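You operate a simulated robot arm through the tools that you are given. There is no shell and no other tool. Be economical: measure what you need, move in short steps, check, and stop when the job is done.

The job below is to be done with a simulated two-armed robot. You get a single attempt, and the scene is never put back.

Task
Press BELT STOP, select HAND, open the gantry air, run one gantry cycle, then shut that air again.
Fine: one press of GANTRY CYCLE runs it; the three plates under the cups end whole on the standing belt; leave the other controls as they are.

It is judged by the outcome, as a careful person would: the job done as asked, and still so three seconds after it is handed in. It fails if anything else is knocked over, pushed out of place, dropped, spilled or broken.

Robot
Two 7-joint arms with two-finger parallel grippers on one trunk that stands fixed in place. Base frame: the origin is at the foot of the trunk, x ahead of it, y to its left, z up. Units: m, rad, N and s.
The left shoulder is at [0.071, 0.156, 1.355], the right one opposite. Payload 3.91 kg a hand.
Tool frame (each hand has its own): the origin (TCP) lies between the finger pads and is the grasp point; the fingertips stand 0.03 m ahead of it; z points along the fingers, y is the line along which they close. Largest opening 0.11 m; finger width 0.02, thickness 0.01; the body of the gripper, 0.048 by 0.112 m, starts 0.055 m behind the TCP.
Orientation is that of the tool frame in the base frame, as a unit quaternion [x, y, z, w]. With the fingers straight down and closing along the base's y, the tool's x points along the base's -x, its y along +y and its z along -z.

Tools
- The arms move only by the tool step_arm. It takes "left_deltas", "right_deltas" or both (then of equal length, played together; a hand with none holds still); each is a list of rows, each a list of 3 entries, a list of its own where there are three numbers: the closure, from 0 (fully open) to 1 (shut), then the shift along the base's x, y, z in m, then the turn, a rotation vector about the base's x, y, z in rad. In form: [[gripper, [dx, dy, dz], [ax, ay, az]], ...]. A call has 1 to 20 rows; each row shifts and turns the commanded pose from where the row before left it. Each row takes 0.2 s and may step no farther than 0.05 m and 0.15 rad from the row before; otherwise, or with a gripper value out of range, the whole call is refused. A pose out of reach is approached as far as the arm can. The call stops where the force on the tool passes 40 N (or 10 N more than at its start, if that is more) or the arm is blocked; 0.2 s more then pass. Each finger travels about 0.108 m/s and halts on what it meets, pressing with about 34 N; the grip force reading is that of the motor and also rises with nothing between the fingers. The clock runs only during rows and for 0.2 s after the last one: add rows that do not move to give the fingers time. It gives the time, the measured TCP pose, the force on the tool (base axes), the opening and the grip force at its end, in the units of the frame above (readings bear some noise), with the torque about the TCP (base axes, N m) and any sound that the robot's microphone picked up.
- Cameras (640 x 400 px; columns grow to the right, rows downward): "scene" is now at [0.1384, 0.0257, 1.6195]; the picture's right is [0.29, -0.96, -0.00], its down [-0.37, -0.11, -0.92] and it looks along [0.88, 0.27, -0.38] (base axes); focal length 341 px, centre (320, 200). "left" rides on the left gripper at [0.072, -0.017, -0.103] in its tool frame; the picture's right is [0.23, 0.97, 0.00], its down [-0.76, 0.18, -0.62] and it looks along [-0.61, 0.14, 0.78] (tool axes); focal length 222 px, centre (320, 200). "right" rides on the right gripper at [0.072, 0.017, -0.104] in its tool frame; the picture's right is [-0.23, 0.97, 0.00], its down [-0.76, -0.18, -0.62] and it looks along [-0.61, -0.14, 0.78] (tool axes); focal length 222 px, centre (320, 200). There is no depth. A picture from a camera that has moved, and an enlarged one, comes with that camera's place and axes in the base frame and with its lens. The place of the scene camera against the robot may be out by one fixed shift of up to 0.025 m in any direction.
- camera(camera): a new picture of that camera. The clock stands still meanwhile.
- lift_body(by): slides the trunk up (or, below 0, down) by that many m; the arms and the scene camera ride with it, the base frame stays. It gives what a move gives, with no picture.
- head_to(pan, tilt): turns the head with the scene camera to pan (to the left, within 1.501 rad either way) and tilt (down, from -0.506 to 1.204), counted from straight ahead of the robot. It gives what a move gives.
- inspect(camera, box): a new picture of the part [left, top, right, bottom] of that camera's present view, enlarged. The clock stands still meanwhile.
- close_job(): hands the job in; it is judged then, once.

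Go step by step. Nothing tells you positions but the pictures and the camera data: compare them with the known pose of the tool, close in by small moves and look again before you grip or let go. The budget is 120 turns and 78 pictures, counting those below and the enlarged ones. Unless the task says otherwise, let go and move clear before handing in, and close with one line.

The tools are called after ">>>" as name(argument=value, ...) on one line, values as JSON. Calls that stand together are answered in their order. step_arm: Moves the arms, as the interface text tells. Its arguments: {"type":"object","properties":{"left_deltas":{"type":"array"},"right_deltas":{"type":"array"}},"required":[]} The other tools are called the same way: lift_body (by) slides the trunk up or down; head_to (pan, tilt) turns the head that bears the scene camera; camera (camera) takes a picture; inspect (camera, box) takes an enlarged picture of a part of a camera's view; close_job () hands the job in.

At the start:

```text
t: 0.0
left_ee_pos: [0.5403, 0.3448, 1.384]
left_tcp_rot: [-0.001, 1.0, 0.001, -0.001]
left_wrist_force: [-0.5, 0.3, -0.2]
left_torque: [0.0, 0.0, 0.01]
left_finger_gap: 0.1099
left_grasp_force: 0.1
right_ee_pos: [0.7032, -0.2378, 1.2904]
right_tcp_rot: [0.0, 1.0, 0.0, 0.001]
right_wrist_force: [0.1, -0.5, -0.5]
right_torque: [-0.01, -0.01, 0.02]
right_finger_gap: 0.1099
right_grasp_force: 0.1
trunk travel left (down, up): [-0.8, 0.14]
head pan, tilt: [0.295, 0.394]
```

scene: 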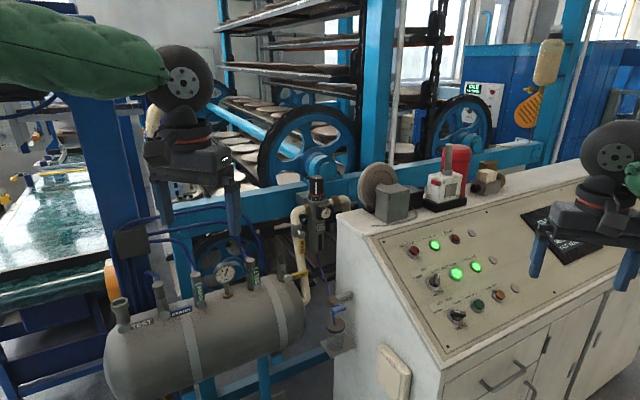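
right: 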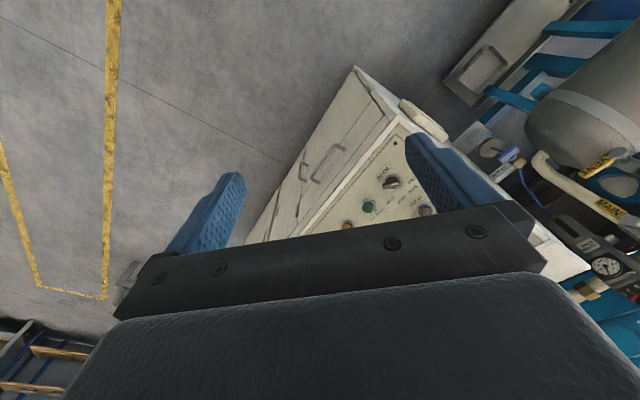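
left: 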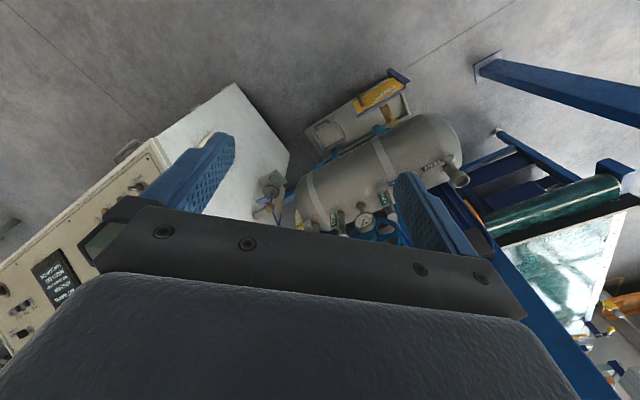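

I see a console with lamps, knobs and buttons ahead, and an air tank with labelled valves to its left. First I'll read the labels close up.

>>> inspect(camera="scene", box=[370, 210, 550, 350])

>>> inspect(camera="scene", box=[100, 170, 380, 370])

>>> inspect(camera="scene", box=[340, 120, 520, 230])

```text
2.86 times, centred on (460, 280) of scene
camera zoom: at [0.1384, 0.0257, 1.6195], right [0.29, -0.96, 0.0], down [-0.37, -0.11, -0.92], along [0.88, 0.27, -0.38], focal length 974 px, centre (-80, -29)
```

zoom: 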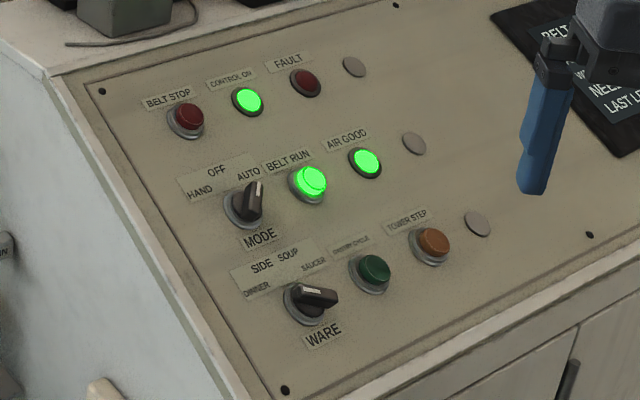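

```text
2.00 times, centred on (240, 270) of scene
camera zoom: at [0.1384, 0.0257, 1.6195], right [0.29, -0.96, 0.0], down [-0.37, -0.11, -0.92], along [0.88, 0.27, -0.38], focal length 682 px, centre (480, 60)
```

zoom: 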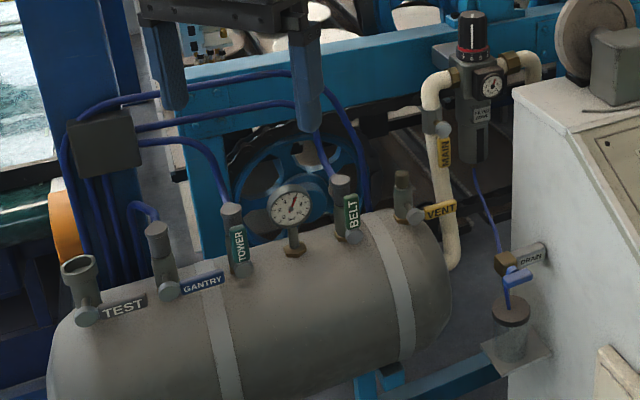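

```text
3.56 times, centred on (430, 175) of scene
camera zoom: at [0.1384, 0.0257, 1.6195], right [0.29, -0.96, 0.0], down [-0.37, -0.11, -0.92], along [0.88, 0.27, -0.38], focal length 1213 px, centre (-71, 289)
```

zoom: 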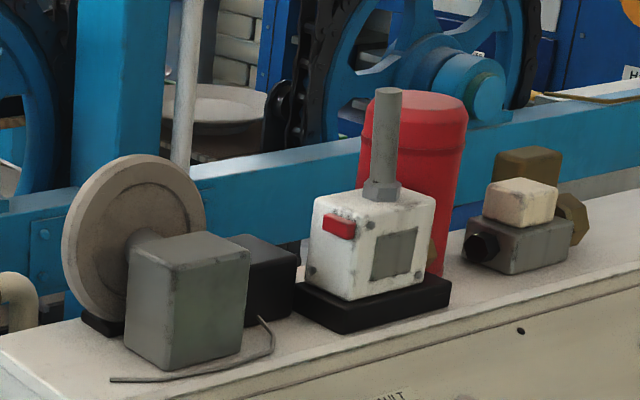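

The gantry valve lever is crosswise (shut), while TOWER and BELT are in line (open). I'll look at the screen note and around the gantry and belt.

>>> inspect(camera="scene", box=[510, 190, 630, 280])

>>> head_to(pan=0.9, tilt=0.35)

>>> camera(camera="scene")

```text
4.44 times, centred on (570, 235) of scene
camera zoom: at [0.1384, 0.0257, 1.6195], right [0.29, -0.96, 0.0], down [-0.37, -0.11, -0.92], along [0.88, 0.27, -0.38], focal length 1516 px, centre (-791, 44)
```

zoom: 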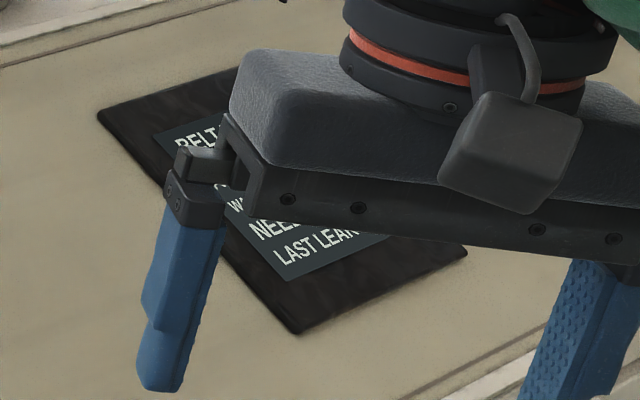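

```text
t: 1.0
left_ee_pos: [0.5415, 0.3456, 1.3832]
left_tcp_rot: [-0.001, 1.0, 0.0, 0.0]
left_wrist_force: [0.0, -0.4, 1.0]
left_torque: [0.02, -0.02, -0.03]
left_finger_gap: 0.11
left_grasp_force: 0.0
right_ee_pos: [0.7058, -0.2364, 1.2906]
right_tcp_rot: [0.0, 1.0, 0.0, 0.0]
right_wrist_force: [-0.3, 0.4, -0.4]
right_torque: [-0.01, 0.0, -0.05]
right_finger_gap: 0.1099
right_grasp_force: 0.0
trunk travel left (down, up): [-0.8, 0.14]
head pan, tilt: [0.901, 0.351]
```

```text
70 pictures are left
camera scene: at [0.1076, 0.0716, 1.6235], right [0.78, -0.62, 0.0], down [-0.21, -0.27, -0.94], along [0.58, 0.74, -0.34], focal length 341 px, centre (320, 200)
```

scene: 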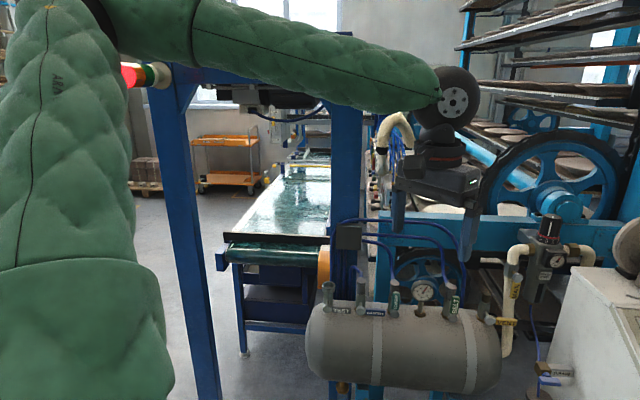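

The display is hidden behind the right hand, so I'll pull that hand back and to the right, and look again.

>>> step_arm(right_deltas=[[1, [-0.04, -0.03, 0.01], [0, 0, 0]], [1, [-0.04, -0.03, 0.01], [0, 0, 0]], [1, [-0.04, -0.03, 0.01], [0, 0, 0]], [1, [-0.04, -0.03, 0.01], [0, 0, 0]], [1, [-0.04, -0.03, 0.01], [0, 0, 0]]])

>>> head_to(pan=0.15, tilt=0.55)

>>> camera(camera="scene")

>>> camera(camera="right")

```text
refused: row 1 steps farther than a row can; nothing moved
```

```text
t: 2.1
left_ee_pos: [0.5403, 0.3439, 1.3827]
left_tcp_rot: [-0.001, 1.0, 0.0, 0.0]
left_wrist_force: [0.2, 0.2, 0.8]
left_torque: [0.01, 0.01, 0.03]
left_finger_gap: 0.1102
left_grasp_force: 0.0
right_ee_pos: [0.7054, -0.2365, 1.2923]
right_tcp_rot: [0.0, 1.0, 0.0, 0.0]
right_wrist_force: [0.0, 0.3, 0.2]
right_torque: [-0.03, 0.03, 0.0]
right_finger_gap: 0.11
right_grasp_force: 0.0
trunk travel left (down, up): [-0.8, 0.14]
head pan, tilt: [0.15, 0.55]
```

```text
69 pictures are left
camera scene: at [0.1385, 0.0122, 1.6053], right [0.15, -0.99, 0.0], down [-0.52, -0.08, -0.85], along [0.84, 0.13, -0.52], focal length 341 px, centre (320, 200)
```

scene: 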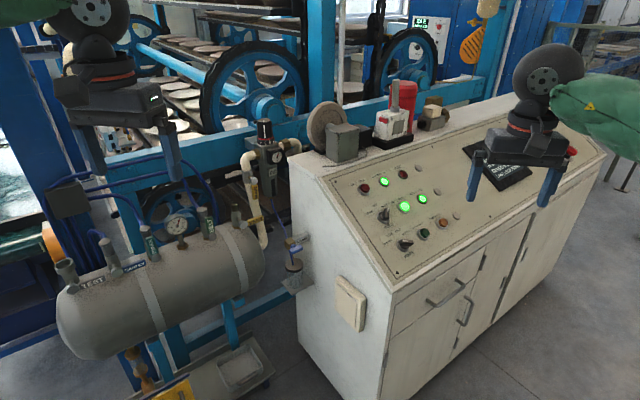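

```text
68 pictures are left
camera right: at [0.633, -0.2187, 1.3934], right [0.23, 0.97, 0.0], down [0.76, -0.18, 0.62], along [0.61, -0.14, -0.78], focal length 222 px, centre (320, 200)
```

right: 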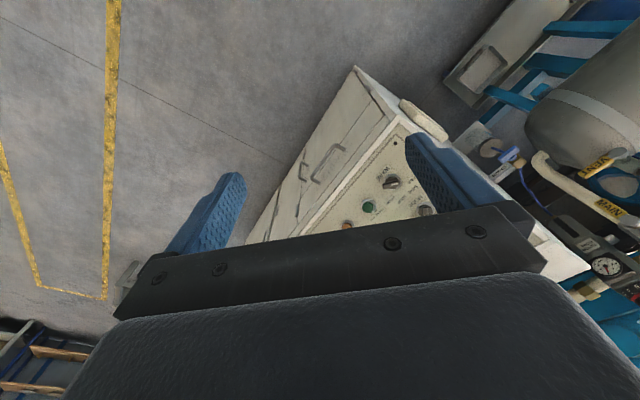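

The panel's near row is at about x 0.98, z 0.94. Now I'll move the right hand back and to the side with smaller steps, to free the display and get a stereo view.

>>> step_arm(right_deltas=[[1, [-0.03, -0.03, 0.01], [0, 0, 0]], [1, [-0.03, -0.03, 0.01], [0, 0, 0]], [1, [-0.03, -0.03, 0.01], [0, 0, 0]], [1, [-0.03, -0.03, 0.01], [0, 0, 0]], [1, [-0.03, -0.03, 0.01], [0, 0, 0]]])

>>> inspect(camera="scene", box=[330, 130, 570, 280])

>>> camera(camera="right")

```text
t: 3.3
left_ee_pos: [0.5392, 0.3445, 1.3842]
left_tcp_rot: [-0.001, 1.0, -0.001, 0.0]
left_wrist_force: [0.2, -0.1, -0.1]
left_torque: [-0.01, -0.03, -0.03]
left_finger_gap: 0.11
left_grasp_force: 0.1
right_ee_pos: [0.553, -0.3866, 1.3417]
right_tcp_rot: [-0.002, 1.0, 0.001, 0.001]
right_wrist_force: [0.5, -0.2, -0.2]
right_torque: [-0.01, 0.0, -0.03]
right_finger_gap: 0.0001
right_grasp_force: 33.9
trunk travel left (down, up): [-0.8, 0.14]
head pan, tilt: [0.15, 0.55]
```

```text
2.67 times, centred on (450, 205) of scene
camera zoom: at [0.1362, 0.0114, 1.6055], right [0.15, -0.99, 0.0], down [-0.52, -0.08, -0.85], along [0.84, 0.13, -0.52], focal length 910 px, centre (-27, 187)
```

zoom: 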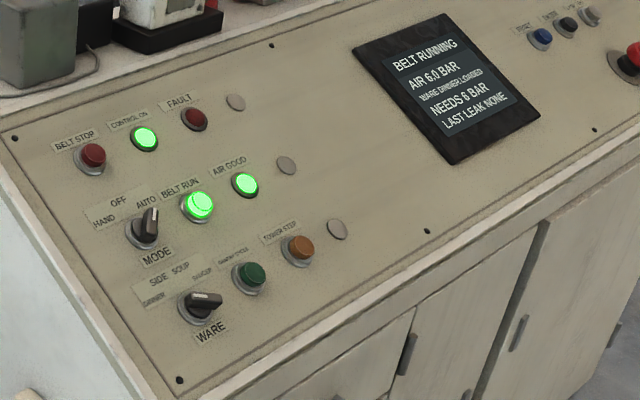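

```text
66 pictures are left
camera right: at [0.4811, -0.369, 1.445], right [0.23, 0.97, 0.0], down [0.76, -0.18, 0.62], along [0.61, -0.14, -0.78], focal length 222 px, centre (320, 200)
```

right: 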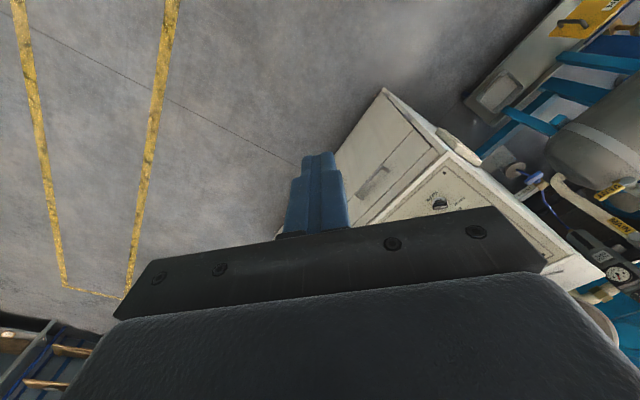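

The display reads BELT RUNNING, AIR 6.0 BAR and a WARE line. I'll zoom in on that line and on the knob markings.

>>> inspect(camera="scene", box=[476, 140, 524, 182])

>>> inspect(camera="scene", box=[345, 175, 445, 265])

```text
9.52 times, centred on (500, 161) of scene
camera zoom: at [0.1362, 0.0114, 1.6055], right [0.15, -0.99, 0.0], down [-0.52, -0.08, -0.85], along [0.84, 0.13, -0.52], focal length 3248 px, centre (-1394, 571)
```

zoom: 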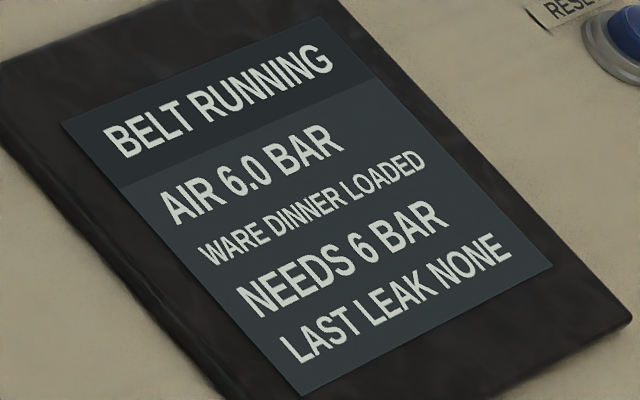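

```text
4.44 times, centred on (395, 220) of scene
camera zoom: at [0.1362, 0.0114, 1.6055], right [0.15, -0.99, 0.0], down [-0.52, -0.08, -0.85], along [0.84, 0.13, -0.52], focal length 1516 px, centre (-13, 111)
```

zoom: 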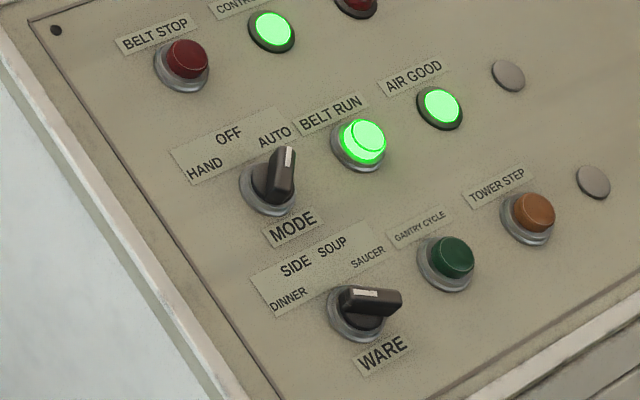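

The display agrees with the WARE setting (DINNER), and MODE is at AUTO. By rough stereo the panel faces half-right of me and tilts about 22°. MODE is near (1.04, -0.05, 0.99) and BELT STOP near (1.11, 0.02, 1.04). I'll pitch the right hand forward and bring the closed fingers above the panel.

>>> step_arm(right_deltas=[[1, [0.034, 0.025, -0.01], [0, -0.15, 0]], [1, [0.034, 0.025, -0.01], [0, -0.15, 0]], [1, [0.034, 0.025, -0.01], [0, -0.15, 0]], [1, [0.034, 0.025, -0.01], [0, -0.15, 0]], [1, [0.034, 0.025, -0.01], [0, -0.15, 0]], [1, [0.034, 0.025, -0.01], [0, -0.15, 0]], [1, [0.034, 0.025, -0.01], [0, 0, 0]], [1, [0.034, 0.025, -0.01], [0, 0, 0]], [1, [0.034, 0.025, -0.01], [0, 0, 0]], [1, [0.034, 0.025, -0.01], [0, 0, 0]], [1, [0.034, 0.025, -0.01], [0, 0, 0]], [1, [0.034, 0.025, -0.01], [0, 0, 0]]])

>>> camera(camera="scene")

>>> camera(camera="right")

```text
t: 5.9
left_ee_pos: [0.5422, 0.345, 1.3814]
left_tcp_rot: [0.0, 1.0, -0.002, -0.001]
left_wrist_force: [0.5, 0.3, 0.1]
left_torque: [-0.02, 0.02, -0.01]
left_finger_gap: 0.11
left_grasp_force: 0.1
right_ee_pos: [0.9636, -0.0875, 1.2209]
right_tcp_rot: [0.0, 0.901, -0.001, 0.434]
right_wrist_force: [0.5, -0.6, 0.8]
right_torque: [0.02, 0.0, 0.0]
right_finger_gap: 0.0
right_grasp_force: 33.8
trunk travel left (down, up): [-0.8, 0.14]
head pan, tilt: [0.15, 0.55]
```

```text
63 pictures are left
camera scene: at [0.1399, 0.0138, 1.605], right [0.15, -0.99, 0.0], down [-0.52, -0.08, -0.85], along [0.84, 0.13, -0.52], focal length 341 px, centre (320, 200)
```

scene: 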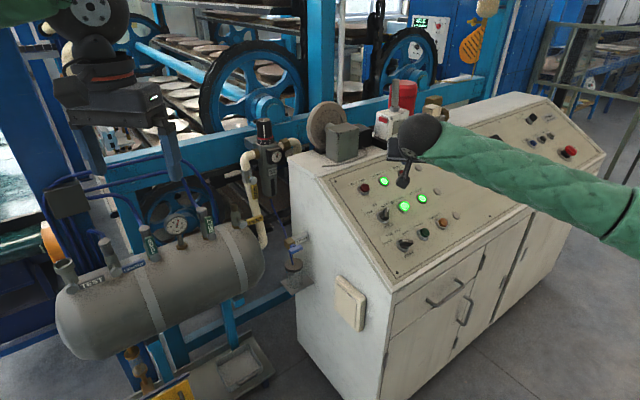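

```text
62 pictures are left
camera right: at [0.838, -0.0683, 1.2271], right [0.14, 0.97, 0.18], down [-0.01, -0.18, 0.98], along [0.99, -0.14, -0.01], focal length 222 px, centre (320, 200)
```

right: 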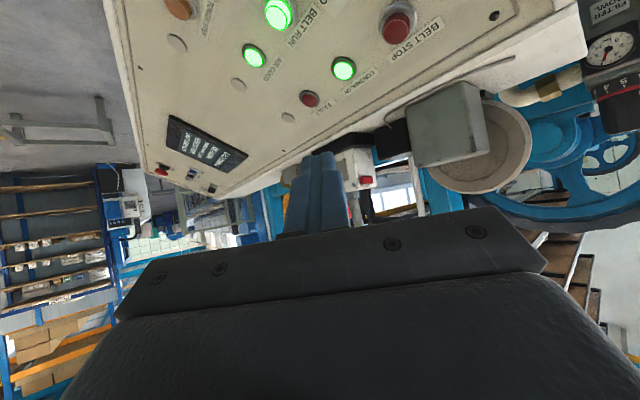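

The wrist view is good (upside down but clear), and it puts BELT STOP near (1.09, 0.014, 1.05). I'll step the tip toward a point just above it and look again.

>>> step_arm(right_deltas=[[1, [0.02, 0.024, -0.02], [0, 0, 0]], [1, [0.02, 0.024, -0.02], [0, 0, 0]], [1, [0.02, 0.024, -0.02], [0, 0, 0]]])

>>> camera(camera="right")

>>> inspect(camera="scene", box=[320, 140, 480, 260])

```text
t: 6.7
left_ee_pos: [0.5412, 0.3443, 1.3846]
left_tcp_rot: [0.0, 1.0, -0.001, 0.0]
left_wrist_force: [0.2, 0.0, 0.5]
left_torque: [0.0, 0.01, -0.02]
left_finger_gap: 0.1101
left_grasp_force: 0.1
right_ee_pos: [1.0235, -0.0162, 1.1612]
right_tcp_rot: [0.0, 0.901, -0.001, 0.434]
right_wrist_force: [0.1, 0.7, 0.3]
right_torque: [0.01, 0.0, 0.01]
right_finger_gap: 0.0
right_grasp_force: 34.5
trunk travel left (down, up): [-0.8, 0.14]
head pan, tilt: [0.15, 0.55]
```

```text
61 pictures are left
camera right: at [0.8976, 0.0025, 1.1671], right [0.14, 0.97, 0.18], down [-0.01, -0.18, 0.98], along [0.99, -0.14, -0.01], focal length 222 px, centre (320, 200)
```

right: 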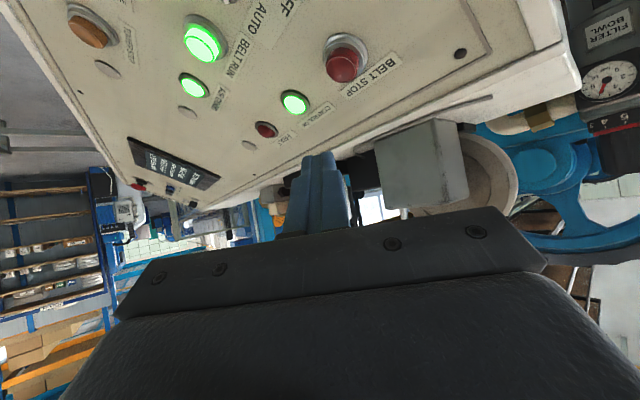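

```text
3.33 times, centred on (400, 200) of scene
camera zoom: at [0.1389, 0.0127, 1.6052], right [0.15, -0.99, 0.0], down [-0.52, -0.08, -0.85], along [0.84, 0.13, -0.52], focal length 1137 px, centre (53, 200)
```

zoom: 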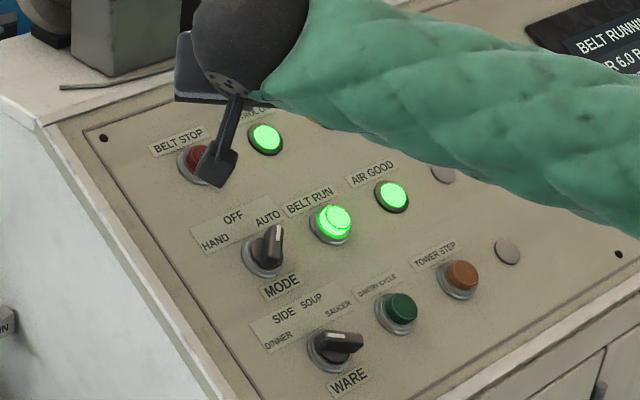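

Two wrist views put the BELT STOP cap at about (1.098, 0.016, 1.048). I'll go to about 3 cm off it.

>>> step_arm(right_deltas=[[1, [0.0245, 0.012, -0.028], [0, 0, 0]], [1, [0.0245, 0.012, -0.028], [0, 0, 0]]])

>>> camera(camera="right")

>>> inspect(camera="scene", box=[320, 140, 480, 260])

```text
t: 7.3
left_ee_pos: [0.541, 0.3454, 1.3832]
left_tcp_rot: [0.0, 1.0, 0.0, -0.001]
left_wrist_force: [-0.6, -0.3, 0.2]
left_torque: [0.0, 0.02, 0.0]
left_finger_gap: 0.11
left_grasp_force: 0.1
right_ee_pos: [1.0741, 0.0107, 1.1035]
right_tcp_rot: [0.001, 0.901, -0.001, 0.435]
right_wrist_force: [0.1, 0.1, -0.7]
right_torque: [-0.03, 0.0, 0.02]
right_finger_gap: 0.0
right_grasp_force: 34.1
trunk travel left (down, up): [-0.8, 0.14]
head pan, tilt: [0.15, 0.55]
```

```text
59 pictures are left
camera right: at [0.948, 0.0282, 1.1101], right [0.14, 0.97, 0.18], down [-0.01, -0.18, 0.98], along [0.99, -0.14, -0.01], focal length 222 px, centre (320, 200)
```

right: 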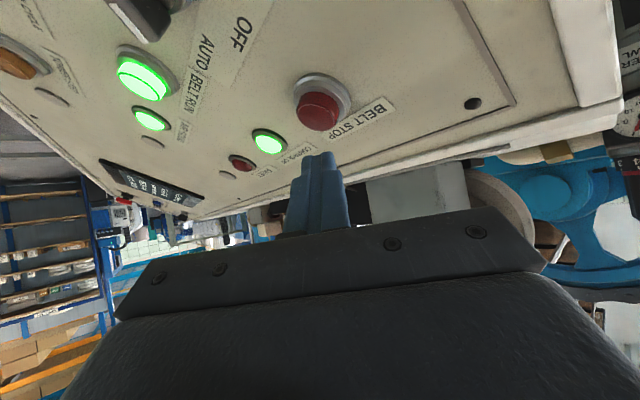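

```text
3.33 times, centred on (400, 200) of scene
camera zoom: at [0.1401, 0.0136, 1.6051], right [0.15, -0.99, 0.0], down [-0.52, -0.08, -0.85], along [0.84, 0.13, -0.52], focal length 1137 px, centre (53, 200)
```

zoom: 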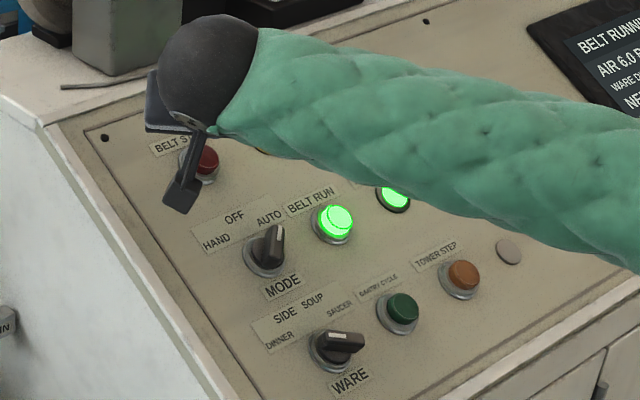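

The tip lies on the cap's normal, about 3 cm off. I'll press gently along the panel normal.

>>> step_arm(right_deltas=[[1, [0.0018, 0.0016, -0.0055], [0, 0, 0]], [1, [0.0018, 0.0016, -0.0055], [0, 0, 0]], [1, [0.0018, 0.0016, -0.0055], [0, 0, 0]], [1, [0.0018, 0.0016, -0.0055], [0, 0, 0]], [1, [0.001, 0.001, -0.003], [0, 0, 0]], [1, [0.001, 0.001, -0.003], [0, 0, 0]]])

>>> camera(camera="right")

```text
t: 8.7
left_ee_pos: [0.541, 0.3451, 1.3834]
left_tcp_rot: [-0.001, 1.0, -0.001, 0.0]
left_wrist_force: [0.0, 0.8, 0.3]
left_torque: [0.0, -0.01, 0.0]
left_finger_gap: 0.1102
left_grasp_force: 0.0
right_ee_pos: [1.0801, 0.0175, 1.0773]
right_tcp_rot: [0.0, 0.9, 0.0, 0.435]
right_wrist_force: [-0.8, 0.2, 2.1]
right_torque: [0.02, -0.01, 0.02]
right_finger_gap: 0.0
right_grasp_force: 34.5
trunk travel left (down, up): [-0.8, 0.14]
head pan, tilt: [0.15, 0.55]
heard: click
```

```text
57 pictures are left
camera right: at [0.955, 0.0358, 1.084], right [0.14, 0.97, 0.18], down [-0.01, -0.18, 0.98], along [0.99, -0.14, -0.01], focal length 222 px, centre (320, 200)
```

right: 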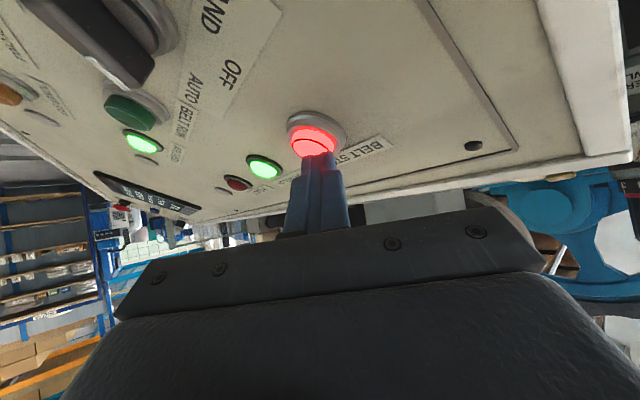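

BELT STOP clicked and lit, and BELT RUN went dark. I'll back off and view the MODE knob.

>>> step_arm(right_deltas=[[1, [-0.013, -0.013, 0.046], [0, 0, 0]], [1, [-0.013, -0.013, 0.046], [0, 0, 0]], [1, [-0.045, -0.02, 0.005], [0, 0, 0]], [1, [-0.045, -0.02, 0.005], [0, 0, 0]], [1, [-0.045, -0.02, 0.005], [0, 0, 0]], [1, [-0.045, -0.02, 0.005], [0, 0, 0]]])

>>> camera(camera="right")

>>> inspect(camera="scene", box=[340, 140, 540, 270])

```text
t: 10.1
left_ee_pos: [0.5378, 0.3436, 1.385]
left_tcp_rot: [-0.001, 1.0, 0.001, 0.001]
left_wrist_force: [-0.1, -0.2, -0.3]
left_torque: [0.03, -0.01, 0.0]
left_finger_gap: 0.1102
left_grasp_force: 0.1
right_ee_pos: [0.8729, -0.0886, 1.1886]
right_tcp_rot: [-0.001, 0.9, 0.0, 0.435]
right_wrist_force: [0.7, 0.3, 0.4]
right_torque: [-0.03, 0.01, -0.02]
right_finger_gap: 0.0001
right_grasp_force: 33.8
trunk travel left (down, up): [-0.8, 0.14]
head pan, tilt: [0.15, 0.55]
```

```text
56 pictures are left
camera right: at [0.7482, -0.0709, 1.1962], right [0.14, 0.97, 0.18], down [-0.01, -0.18, 0.98], along [0.99, -0.14, -0.01], focal length 222 px, centre (320, 200)
```

right: 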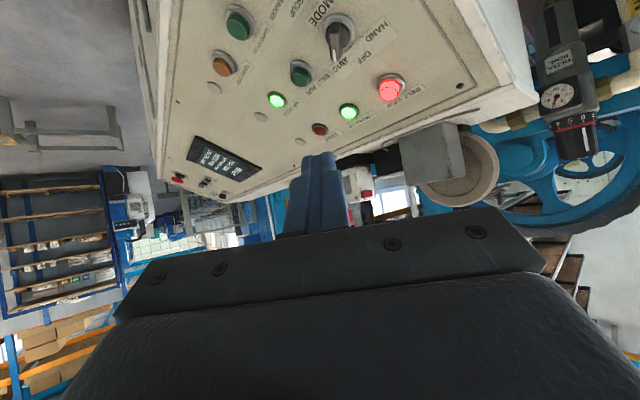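

```text
3.08 times, centred on (440, 205) of scene
camera zoom: at [0.1373, 0.0105, 1.6054], right [0.15, -0.99, 0.0], down [-0.52, -0.08, -0.85], along [0.84, 0.13, -0.52], focal length 1049 px, centre (-49, 185)
```

zoom: 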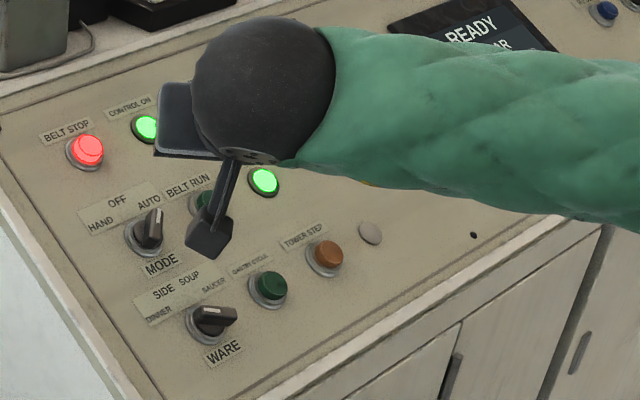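

>>> inspect(camera="right", box=[200, 0, 420, 140])

```text
2.86 times, centred on (310, 70) of right
camera zoom: at [0.7482, -0.0709, 1.1962], right [0.14, 0.97, 0.18], down [-0.01, -0.18, 0.98], along [0.99, -0.14, -0.01], focal length 635 px, centre (349, 571)
```

zoom: 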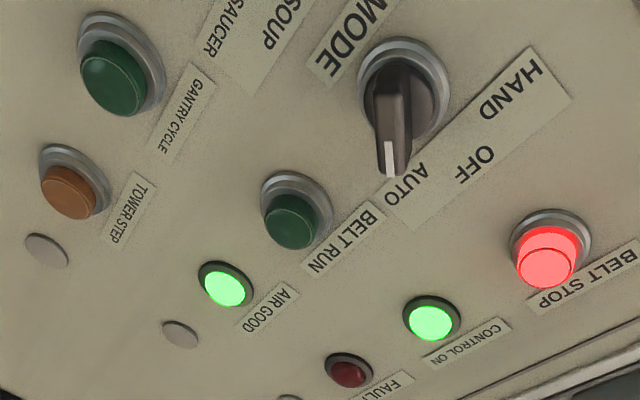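

From several wrist views the panel slopes about 36°, with normal ≈ (-0.39, -0.44, 0.80). The MODE axis is at about (1.036, -0.051, 0.981), and its bar points along +x for AUTO. I'll hover just to the right of the bar's tip, then push it over toward HAND.

>>> step_arm(right_deltas=[[1, [0.0276, -0.0042, -0.0292], [0, 0, 0]], [1, [0.0276, -0.0042, -0.0292], [0, 0, 0]], [1, [0.0276, -0.0042, -0.0292], [0, 0, 0]], [1, [0.0276, -0.0042, -0.0292], [0, 0, 0]], [1, [0.0276, -0.0042, -0.0292], [0, 0, 0]]])

>>> camera(camera="right")

>>> inspect(camera="scene", box=[340, 160, 460, 260])

```text
t: 11.3
left_ee_pos: [0.5425, 0.345, 1.3827]
left_tcp_rot: [0.0, 1.0, 0.0, -0.001]
left_wrist_force: [0.1, 0.0, -0.4]
left_torque: [0.03, 0.0, -0.02]
left_finger_gap: 0.1101
left_grasp_force: 0.0
right_ee_pos: [1.0141, -0.1093, 1.0423]
right_tcp_rot: [0.0, 0.901, 0.0, 0.435]
right_wrist_force: [0.3, 0.3, -0.5]
right_torque: [0.01, -0.01, -0.02]
right_finger_gap: 0.0001
right_grasp_force: 34.2
trunk travel left (down, up): [-0.8, 0.14]
head pan, tilt: [0.15, 0.55]
```

```text
53 pictures are left
camera right: at [0.8889, -0.0915, 1.0479], right [0.14, 0.97, 0.18], down [-0.01, -0.18, 0.98], along [0.99, -0.14, -0.01], focal length 222 px, centre (320, 200)
```

right: 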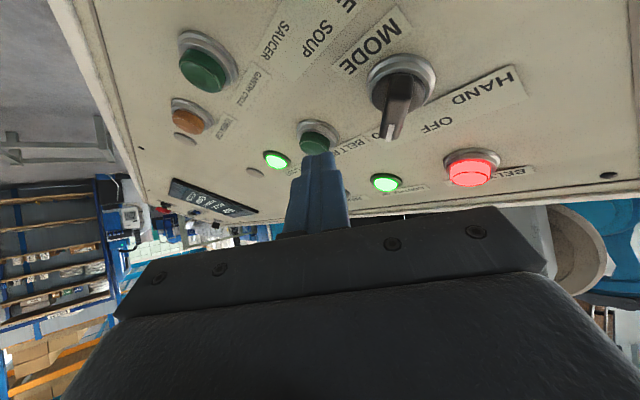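

```text
4.00 times, centred on (400, 210) of scene
camera zoom: at [0.1397, 0.0121, 1.6052], right [0.15, -0.99, 0.0], down [-0.52, -0.08, -0.85], along [0.84, 0.13, -0.52], focal length 1364 px, centre (0, 160)
```

zoom: 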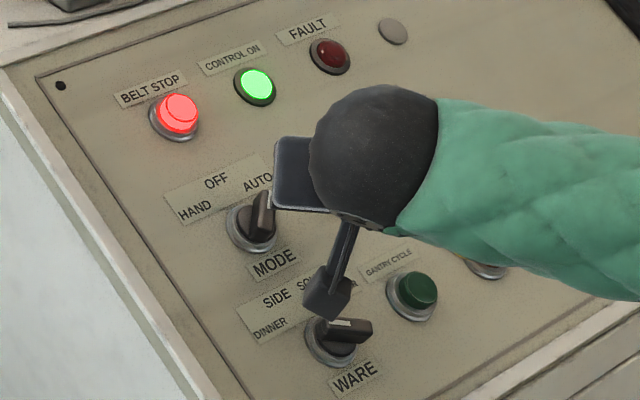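

The knob's bar is taller than the buttons. I'll yaw the hand to align better with the panel normal and settle beside the bar, then look.

>>> step_arm(right_deltas=[[1, [0, 0, 0], [0, 0, 0.15]], [1, [0, 0, 0], [0, 0, 0.15]], [1, [0, 0, 0], [0, 0, 0.15]], [1, [0.006, -0.005, -0.015], [0, 0, 0]], [1, [0.006, 0.005, -0.014], [0, 0, 0]]])

>>> camera(camera="right")

>>> inspect(camera="scene", box=[340, 160, 460, 260])

```text
t: 12.5
left_ee_pos: [0.5419, 0.345, 1.3833]
left_tcp_rot: [0.0, 1.0, 0.0, 0.0]
left_wrist_force: [-0.6, 0.5, 0.6]
left_torque: [0.0, 0.01, 0.0]
left_finger_gap: 0.1099
left_grasp_force: 0.0
right_ee_pos: [1.0266, -0.1088, 1.0138]
right_tcp_rot: [-0.202, 0.878, 0.097, 0.424]
right_wrist_force: [-0.6, 0.6, 0.0]
right_torque: [-0.02, 0.01, -0.01]
right_finger_gap: 0.0
right_grasp_force: 34.1
trunk travel left (down, up): [-0.8, 0.14]
head pan, tilt: [0.15, 0.55]
```

```text
51 pictures are left
camera right: at [0.9054, -0.1472, 1.0199], right [-0.3, 0.94, 0.18], down [0.07, -0.17, 0.98], along [0.95, 0.3, -0.01], focal length 222 px, centre (320, 200)
```

right: 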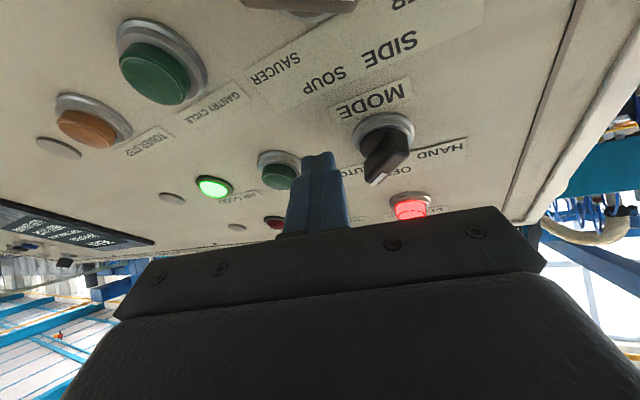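

```text
4.00 times, centred on (400, 210) of scene
camera zoom: at [0.1394, 0.0127, 1.6052], right [0.15, -0.99, 0.0], down [-0.52, -0.08, -0.85], along [0.84, 0.13, -0.52], focal length 1364 px, centre (0, 160)
```

zoom: 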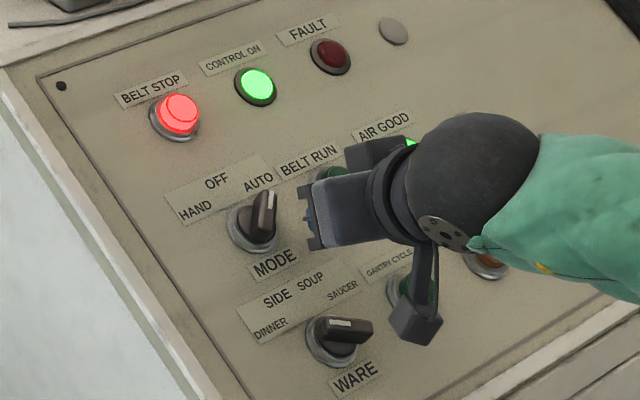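

The fingertip is right of the bar. I'll lower slightly and sweep it in an arc toward HAND.

>>> step_arm(right_deltas=[[1, [0.005, 0.006, -0.0104], [0, 0, 0]], [1, [-0.005, 0.0107, 0.0033], [0, 0, 0]], [1, [-0.0045, 0.0107, 0.0034], [0, 0, 0]], [1, [-0.001, 0.0105, 0.0054], [0, 0, 0]], [1, [0.0011, 0.0097, 0.006], [0, 0, 0]], [1, [0.0003, 0.0087, 0.005], [0, 0, 0]], [1, [-0.0033, 0.0036, 0.0005], [0, 0, 0]], [1, [0, 0, 0], [0, 0, 0]]])

>>> camera(camera="right")

>>> inspect(camera="scene", box=[340, 160, 460, 260])

```text
t: 13.7
left_ee_pos: [0.5402, 0.3452, 1.3838]
left_tcp_rot: [-0.002, 1.0, 0.0, 0.0]
left_wrist_force: [-0.2, 1.2, 0.3]
left_torque: [-0.03, -0.02, 0.02]
left_finger_gap: 0.1099
left_grasp_force: 0.1
right_ee_pos: [1.024, -0.0819, 1.0112]
right_tcp_rot: [-0.195, 0.882, 0.088, 0.42]
right_wrist_force: [16.4, -27.9, -10.1]
right_torque: [-0.14, -0.17, -0.59]
right_finger_gap: 0.0
right_grasp_force: 34.1
trunk travel left (down, up): [-0.8, 0.14]
head pan, tilt: [0.15, 0.55]
stopped in row 5 (right hand): the force on the tool passed its limit at 53 N (the readings are from after the stop); the commanded pose is now the measured one
```

```text
49 pictures are left
camera right: at [0.9027, -0.1171, 1.0197], right [-0.28, 0.95, 0.17], down [0.07, -0.16, 0.99], along [0.96, 0.29, -0.02], focal length 222 px, centre (320, 200)
```

right: 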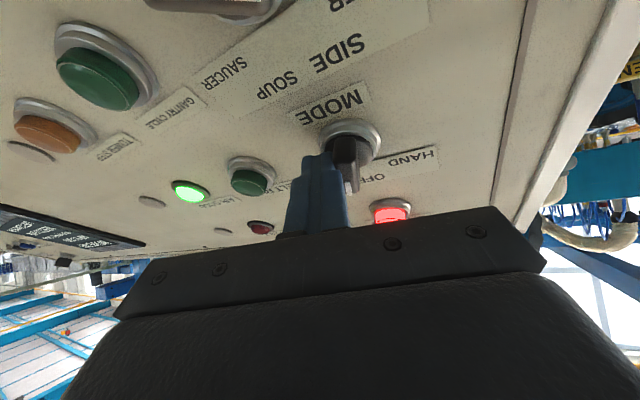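

```text
4.00 times, centred on (400, 210) of scene
camera zoom: at [0.1389, 0.0104, 1.6051], right [0.15, -0.99, 0.0], down [-0.52, -0.08, -0.85], along [0.84, 0.13, -0.52], focal length 1364 px, centre (0, 160)
```

zoom: 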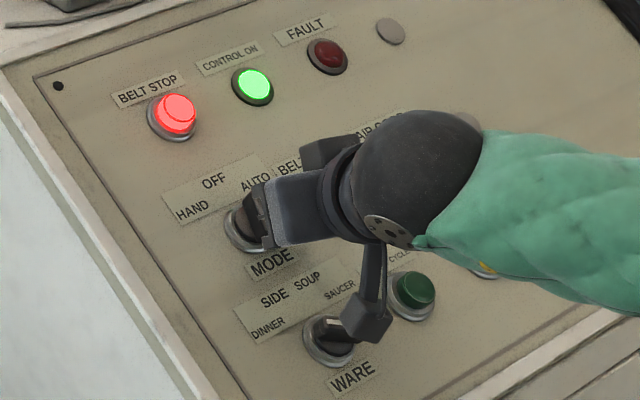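

The push stalled at the force limit; my sweep may have been too fast or too near the axis. I'll zoom in before trying again slowly.

>>> inspect(camera="right", box=[250, 100, 450, 240])

```text
2.86 times, centred on (350, 170) of right
camera zoom: at [0.9027, -0.1171, 1.0197], right [-0.28, 0.95, 0.17], down [0.07, -0.16, 0.99], along [0.96, 0.29, -0.02], focal length 635 px, centre (234, 286)
```

zoom: 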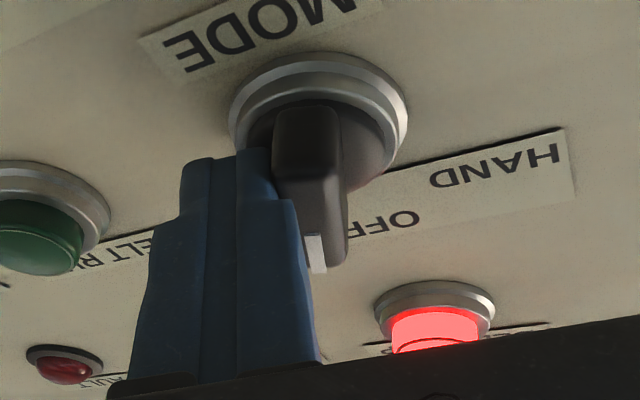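

The fingertip is deep and touching the knob's round skirt. I'll back off, rise a few mm, shift outward along the bar, and push slowly.

>>> step_arm(right_deltas=[[1, [0.0015, -0.009, -0.004], [0, 0, 0]], [1, [0.0025, -0.003, 0.007], [0, 0, 0]], [1, [-0.0006, 0.0035, 0.0016], [0, 0, 0]], [1, [-0.0006, 0.0035, 0.0016], [0, 0, 0]], [1, [-0.0003, 0.0018, 0.0008], [0, 0, 0]], [1, [-0.0003, 0.0018, 0.0008], [0, 0, 0]], [1, [-0.0003, 0.0018, 0.0008], [0, 0, 0]], [1, [-0.0003, 0.0018, 0.0008], [0, 0, 0]], [1, [-0.0003, 0.0018, 0.0008], [0, 0, 0]], [1, [-0.0003, 0.0018, 0.0008], [0, 0, 0]], [1, [-0.0003, 0.0018, 0.0008], [0, 0, 0]], [1, [-0.0003, 0.0018, 0.0008], [0, 0, 0]]])

>>> inspect(camera="right", box=[250, 100, 450, 240])

```text
t: 15.4
left_ee_pos: [0.539, 0.3459, 1.3833]
left_tcp_rot: [-0.003, 1.0, 0.0, 0.0]
left_wrist_force: [-0.6, -0.4, -0.1]
left_torque: [-0.05, -0.02, -0.01]
left_finger_gap: 0.1101
left_grasp_force: 0.1
right_ee_pos: [1.0259, -0.0798, 1.0194]
right_tcp_rot: [-0.195, 0.882, 0.086, 0.42]
right_wrist_force: [3.2, -28.1, -2.5]
right_torque: [-0.42, -0.18, -0.38]
right_finger_gap: 0.0001
right_grasp_force: 33.6
trunk travel left (down, up): [-0.8, 0.14]
head pan, tilt: [0.15, 0.55]
stopped in row 8 (right hand): the force on the tool passed its limit at 46 N (the readings are from after the stop); the commanded pose is now the measured one
```

```text
2.86 times, centred on (350, 170) of right
camera zoom: at [0.905, -0.1155, 1.0284], right [-0.28, 0.95, 0.17], down [0.07, -0.15, 0.99], along [0.96, 0.28, -0.02], focal length 635 px, centre (234, 286)
```

zoom: 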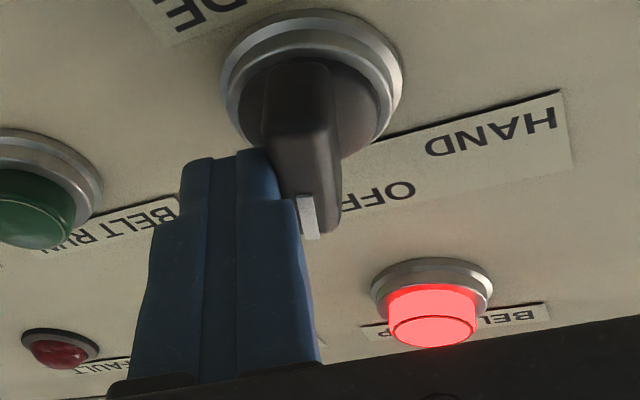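

Re-triangulating the knob ring puts the axis at (1.042, -0.048, 0.982), so I was pushing only about 5 mm from the axis. I'll back off, shift about 1 cm outward, and push slowly again.

>>> step_arm(right_deltas=[[1, [0.0008, -0.0113, -0.0041], [0, 0, 0]], [1, [0.011, 0.0004, 0.001], [0, 0, 0]], [1, [-0.0002, 0.0028, 0.001], [0, 0, 0]], [1, [-0.0002, 0.0028, 0.001], [0, 0, 0]], [1, [-0.0002, 0.0028, 0.001], [0, 0, 0]], [1, [-0.0002, 0.0028, 0.001], [0, 0, 0]], [1, [-0.0002, 0.0028, 0.001], [0, 0, 0]], [1, [-0.0002, 0.0028, 0.001], [0, 0, 0]], [1, [-0.0002, 0.0028, 0.001], [0, 0, 0]], [1, [-0.0002, 0.0028, 0.001], [0, 0, 0]], [1, [-0.0002, 0.0028, 0.001], [0, 0, 0]], [1, [-0.0002, 0.0028, 0.001], [0, 0, 0]], [1, [-0.0002, 0.0028, 0.001], [0, 0, 0]], [1, [-0.0002, 0.0028, 0.001], [0, 0, 0]]])

>>> inspect(camera="right", box=[250, 100, 450, 240])

```text
t: 17.9
left_ee_pos: [0.5381, 0.3482, 1.3832]
left_tcp_rot: [-0.002, 1.0, 0.0, 0.0]
left_wrist_force: [-0.6, -0.8, -0.5]
left_torque: [0.01, -0.03, 0.01]
left_finger_gap: 0.1102
left_grasp_force: 0.0
right_ee_pos: [1.0369, -0.063, 1.0293]
right_tcp_rot: [-0.196, 0.881, 0.087, 0.421]
right_wrist_force: [13.0, -2.6, 0.1]
right_torque: [-0.1, -0.26, -0.2]
right_finger_gap: 0.0
right_grasp_force: 33.5
trunk travel left (down, up): [-0.8, 0.14]
head pan, tilt: [0.15, 0.55]
stopped in row 12 (right hand): the force on the tool passed its limit at 41 N (the readings are from after the stop); the commanded pose is now the measured one
```

```text
2.86 times, centred on (350, 170) of right
camera zoom: at [0.916, -0.1, 1.0366], right [-0.28, 0.95, 0.17], down [0.07, -0.15, 0.99], along [0.96, 0.28, -0.02], focal length 635 px, centre (234, 286)
```

zoom: 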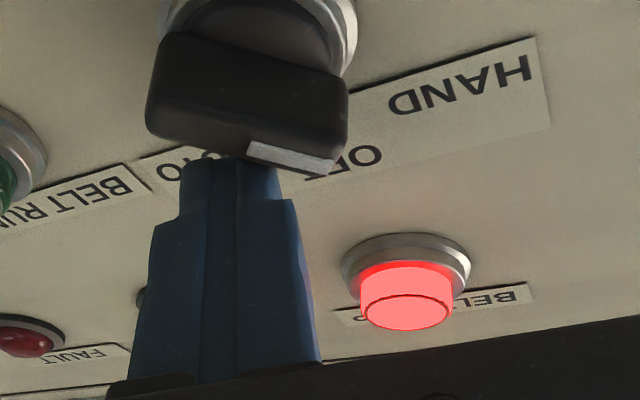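

The knob swung around and its stripe now points at HAND. I'll lift clear and check.

>>> step_arm(right_deltas=[[1, [0.01, 0, 0.003], [0, 0, 0]], [1, [-0.012, -0.012, 0.035], [0, 0, 0]], [1, [-0.02, -0.025, 0.035], [0, 0, 0]], [1, [-0.03, -0.03, 0.02], [0, 0, 0]], [1, [-0.03, -0.03, 0.02], [0, 0, 0]]])

>>> inspect(camera="scene", box=[340, 130, 540, 260])

>>> camera(camera="right")

```text
t: 19.1
left_ee_pos: [0.538, 0.3462, 1.385]
left_tcp_rot: [-0.002, 1.0, 0.001, 0.002]
left_wrist_force: [-0.1, -0.8, 0.3]
left_torque: [0.01, -0.02, 0.01]
left_finger_gap: 0.1099
left_grasp_force: 0.0
right_ee_pos: [0.9519, -0.1601, 1.1431]
right_tcp_rot: [-0.195, 0.881, 0.088, 0.423]
right_wrist_force: [-0.2, -0.1, -0.4]
right_torque: [-0.02, 0.01, -0.04]
right_finger_gap: 0.0001
right_grasp_force: 34.0
trunk travel left (down, up): [-0.8, 0.14]
head pan, tilt: [0.15, 0.55]
```

```text
3.08 times, centred on (440, 195) of scene
camera zoom: at [0.1364, 0.011, 1.6055], right [0.15, -0.99, 0.0], down [-0.52, -0.08, -0.85], along [0.84, 0.13, -0.52], focal length 1049 px, centre (-49, 215)
```

zoom: 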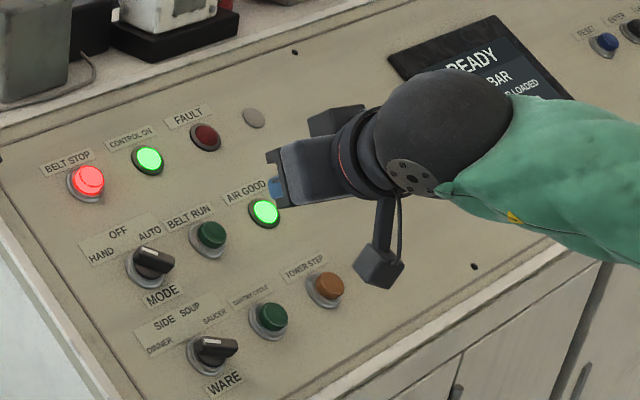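

```text
43 pictures are left
camera right: at [0.8311, -0.1971, 1.1513], right [-0.28, 0.95, 0.17], down [0.06, -0.16, 0.99], along [0.96, 0.29, -0.02], focal length 222 px, centre (320, 200)
```

right: 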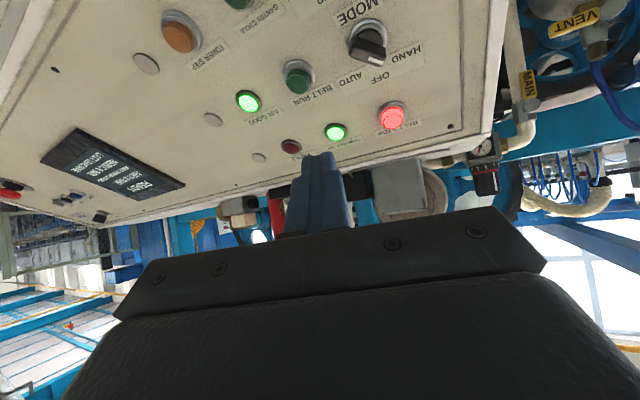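

MODE now points left at HAND. I'll check the display via the wrist camera, then move the right hand aside and look at the valves.

>>> step_arm(right_deltas=[[1, [-0.03, -0.035, 0.01], [0, 0, 0]], [1, [-0.03, -0.035, 0.01], [0, 0, 0]], [1, [-0.03, -0.035, 0.01], [0, 0, 0]], [1, [-0.03, -0.035, 0.01], [0, 0, 0]]])

>>> inspect(camera="scene", box=[345, 130, 545, 255])

>>> head_to(pan=0.75, tilt=0.5)

>>> camera(camera="scene")

>>> camera(camera="left")

```text
t: 20.1
left_ee_pos: [0.5369, 0.3447, 1.3855]
left_tcp_rot: [-0.003, 1.0, 0.001, 0.0]
left_wrist_force: [-1.4, -0.6, 0.1]
left_torque: [0.04, -0.02, 0.02]
left_finger_gap: 0.11
left_grasp_force: 0.0
right_ee_pos: [0.8324, -0.3022, 1.1838]
right_tcp_rot: [-0.196, 0.881, 0.089, 0.422]
right_wrist_force: [-0.2, 0.5, -0.2]
right_torque: [0.03, -0.04, -0.02]
right_finger_gap: 0.0
right_grasp_force: 34.3
trunk travel left (down, up): [-0.8, 0.14]
head pan, tilt: [0.15, 0.55]
```

```text
3.20 times, centred on (445, 192) of scene
camera zoom: at [0.1359, 0.01, 1.6055], right [0.15, -0.99, 0.0], down [-0.52, -0.08, -0.85], along [0.84, 0.13, -0.52], focal length 1091 px, centre (-80, 224)
```

zoom: 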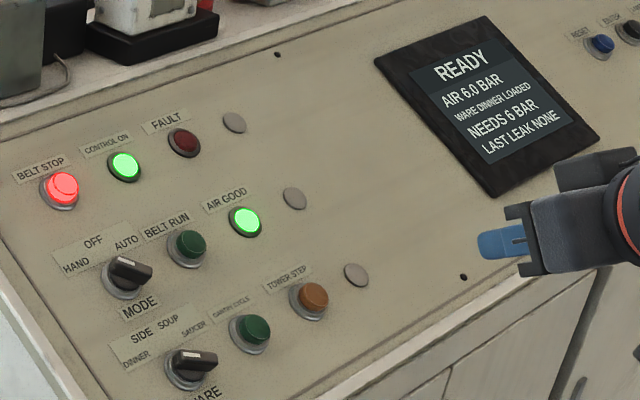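

```text
t: 21.1
left_ee_pos: [0.5392, 0.3461, 1.3823]
left_tcp_rot: [-0.002, 1.0, 0.001, 0.0]
left_wrist_force: [0.0, 0.2, 0.0]
left_torque: [0.03, -0.01, 0.01]
left_finger_gap: 0.1099
left_grasp_force: 0.2
right_ee_pos: [0.8347, -0.3008, 1.183]
right_tcp_rot: [-0.196, 0.881, 0.088, 0.422]
right_wrist_force: [0.7, -0.2, -0.2]
right_torque: [-0.01, -0.02, -0.01]
right_finger_gap: 0.0
right_grasp_force: 33.9
trunk travel left (down, up): [-0.8, 0.14]
head pan, tilt: [0.75, 0.499]
```

```text
41 pictures are left
camera scene: at [0.1162, 0.0605, 1.6098], right [0.68, -0.73, 0.0], down [-0.35, -0.33, -0.88], along [0.64, 0.6, -0.48], focal length 341 px, centre (320, 200)
```

scene: 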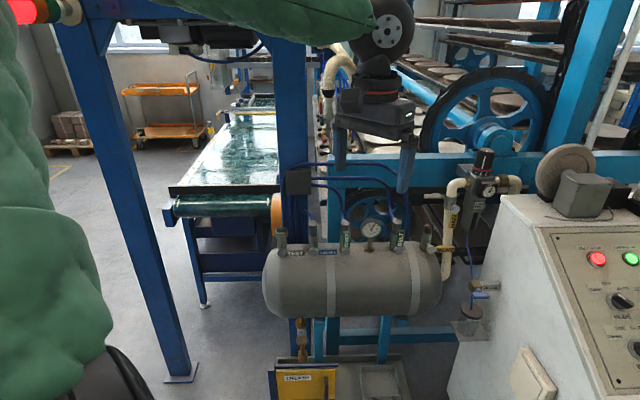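

```text
40 pictures are left
camera left: at [0.466, 0.329, 1.487], right [-0.23, 0.97, 0.0], down [0.76, 0.18, 0.62], along [0.61, 0.14, -0.78], focal length 222 px, centre (320, 200)
```

left: 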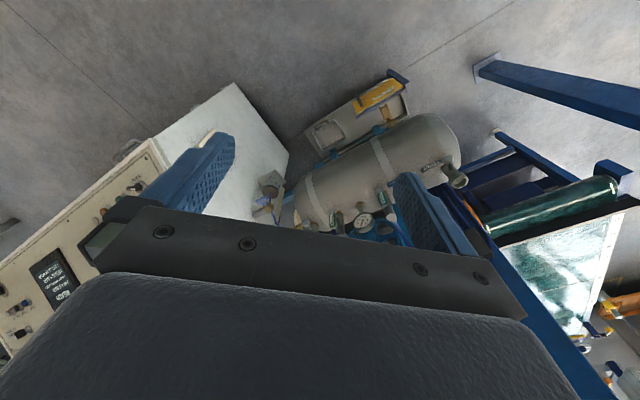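

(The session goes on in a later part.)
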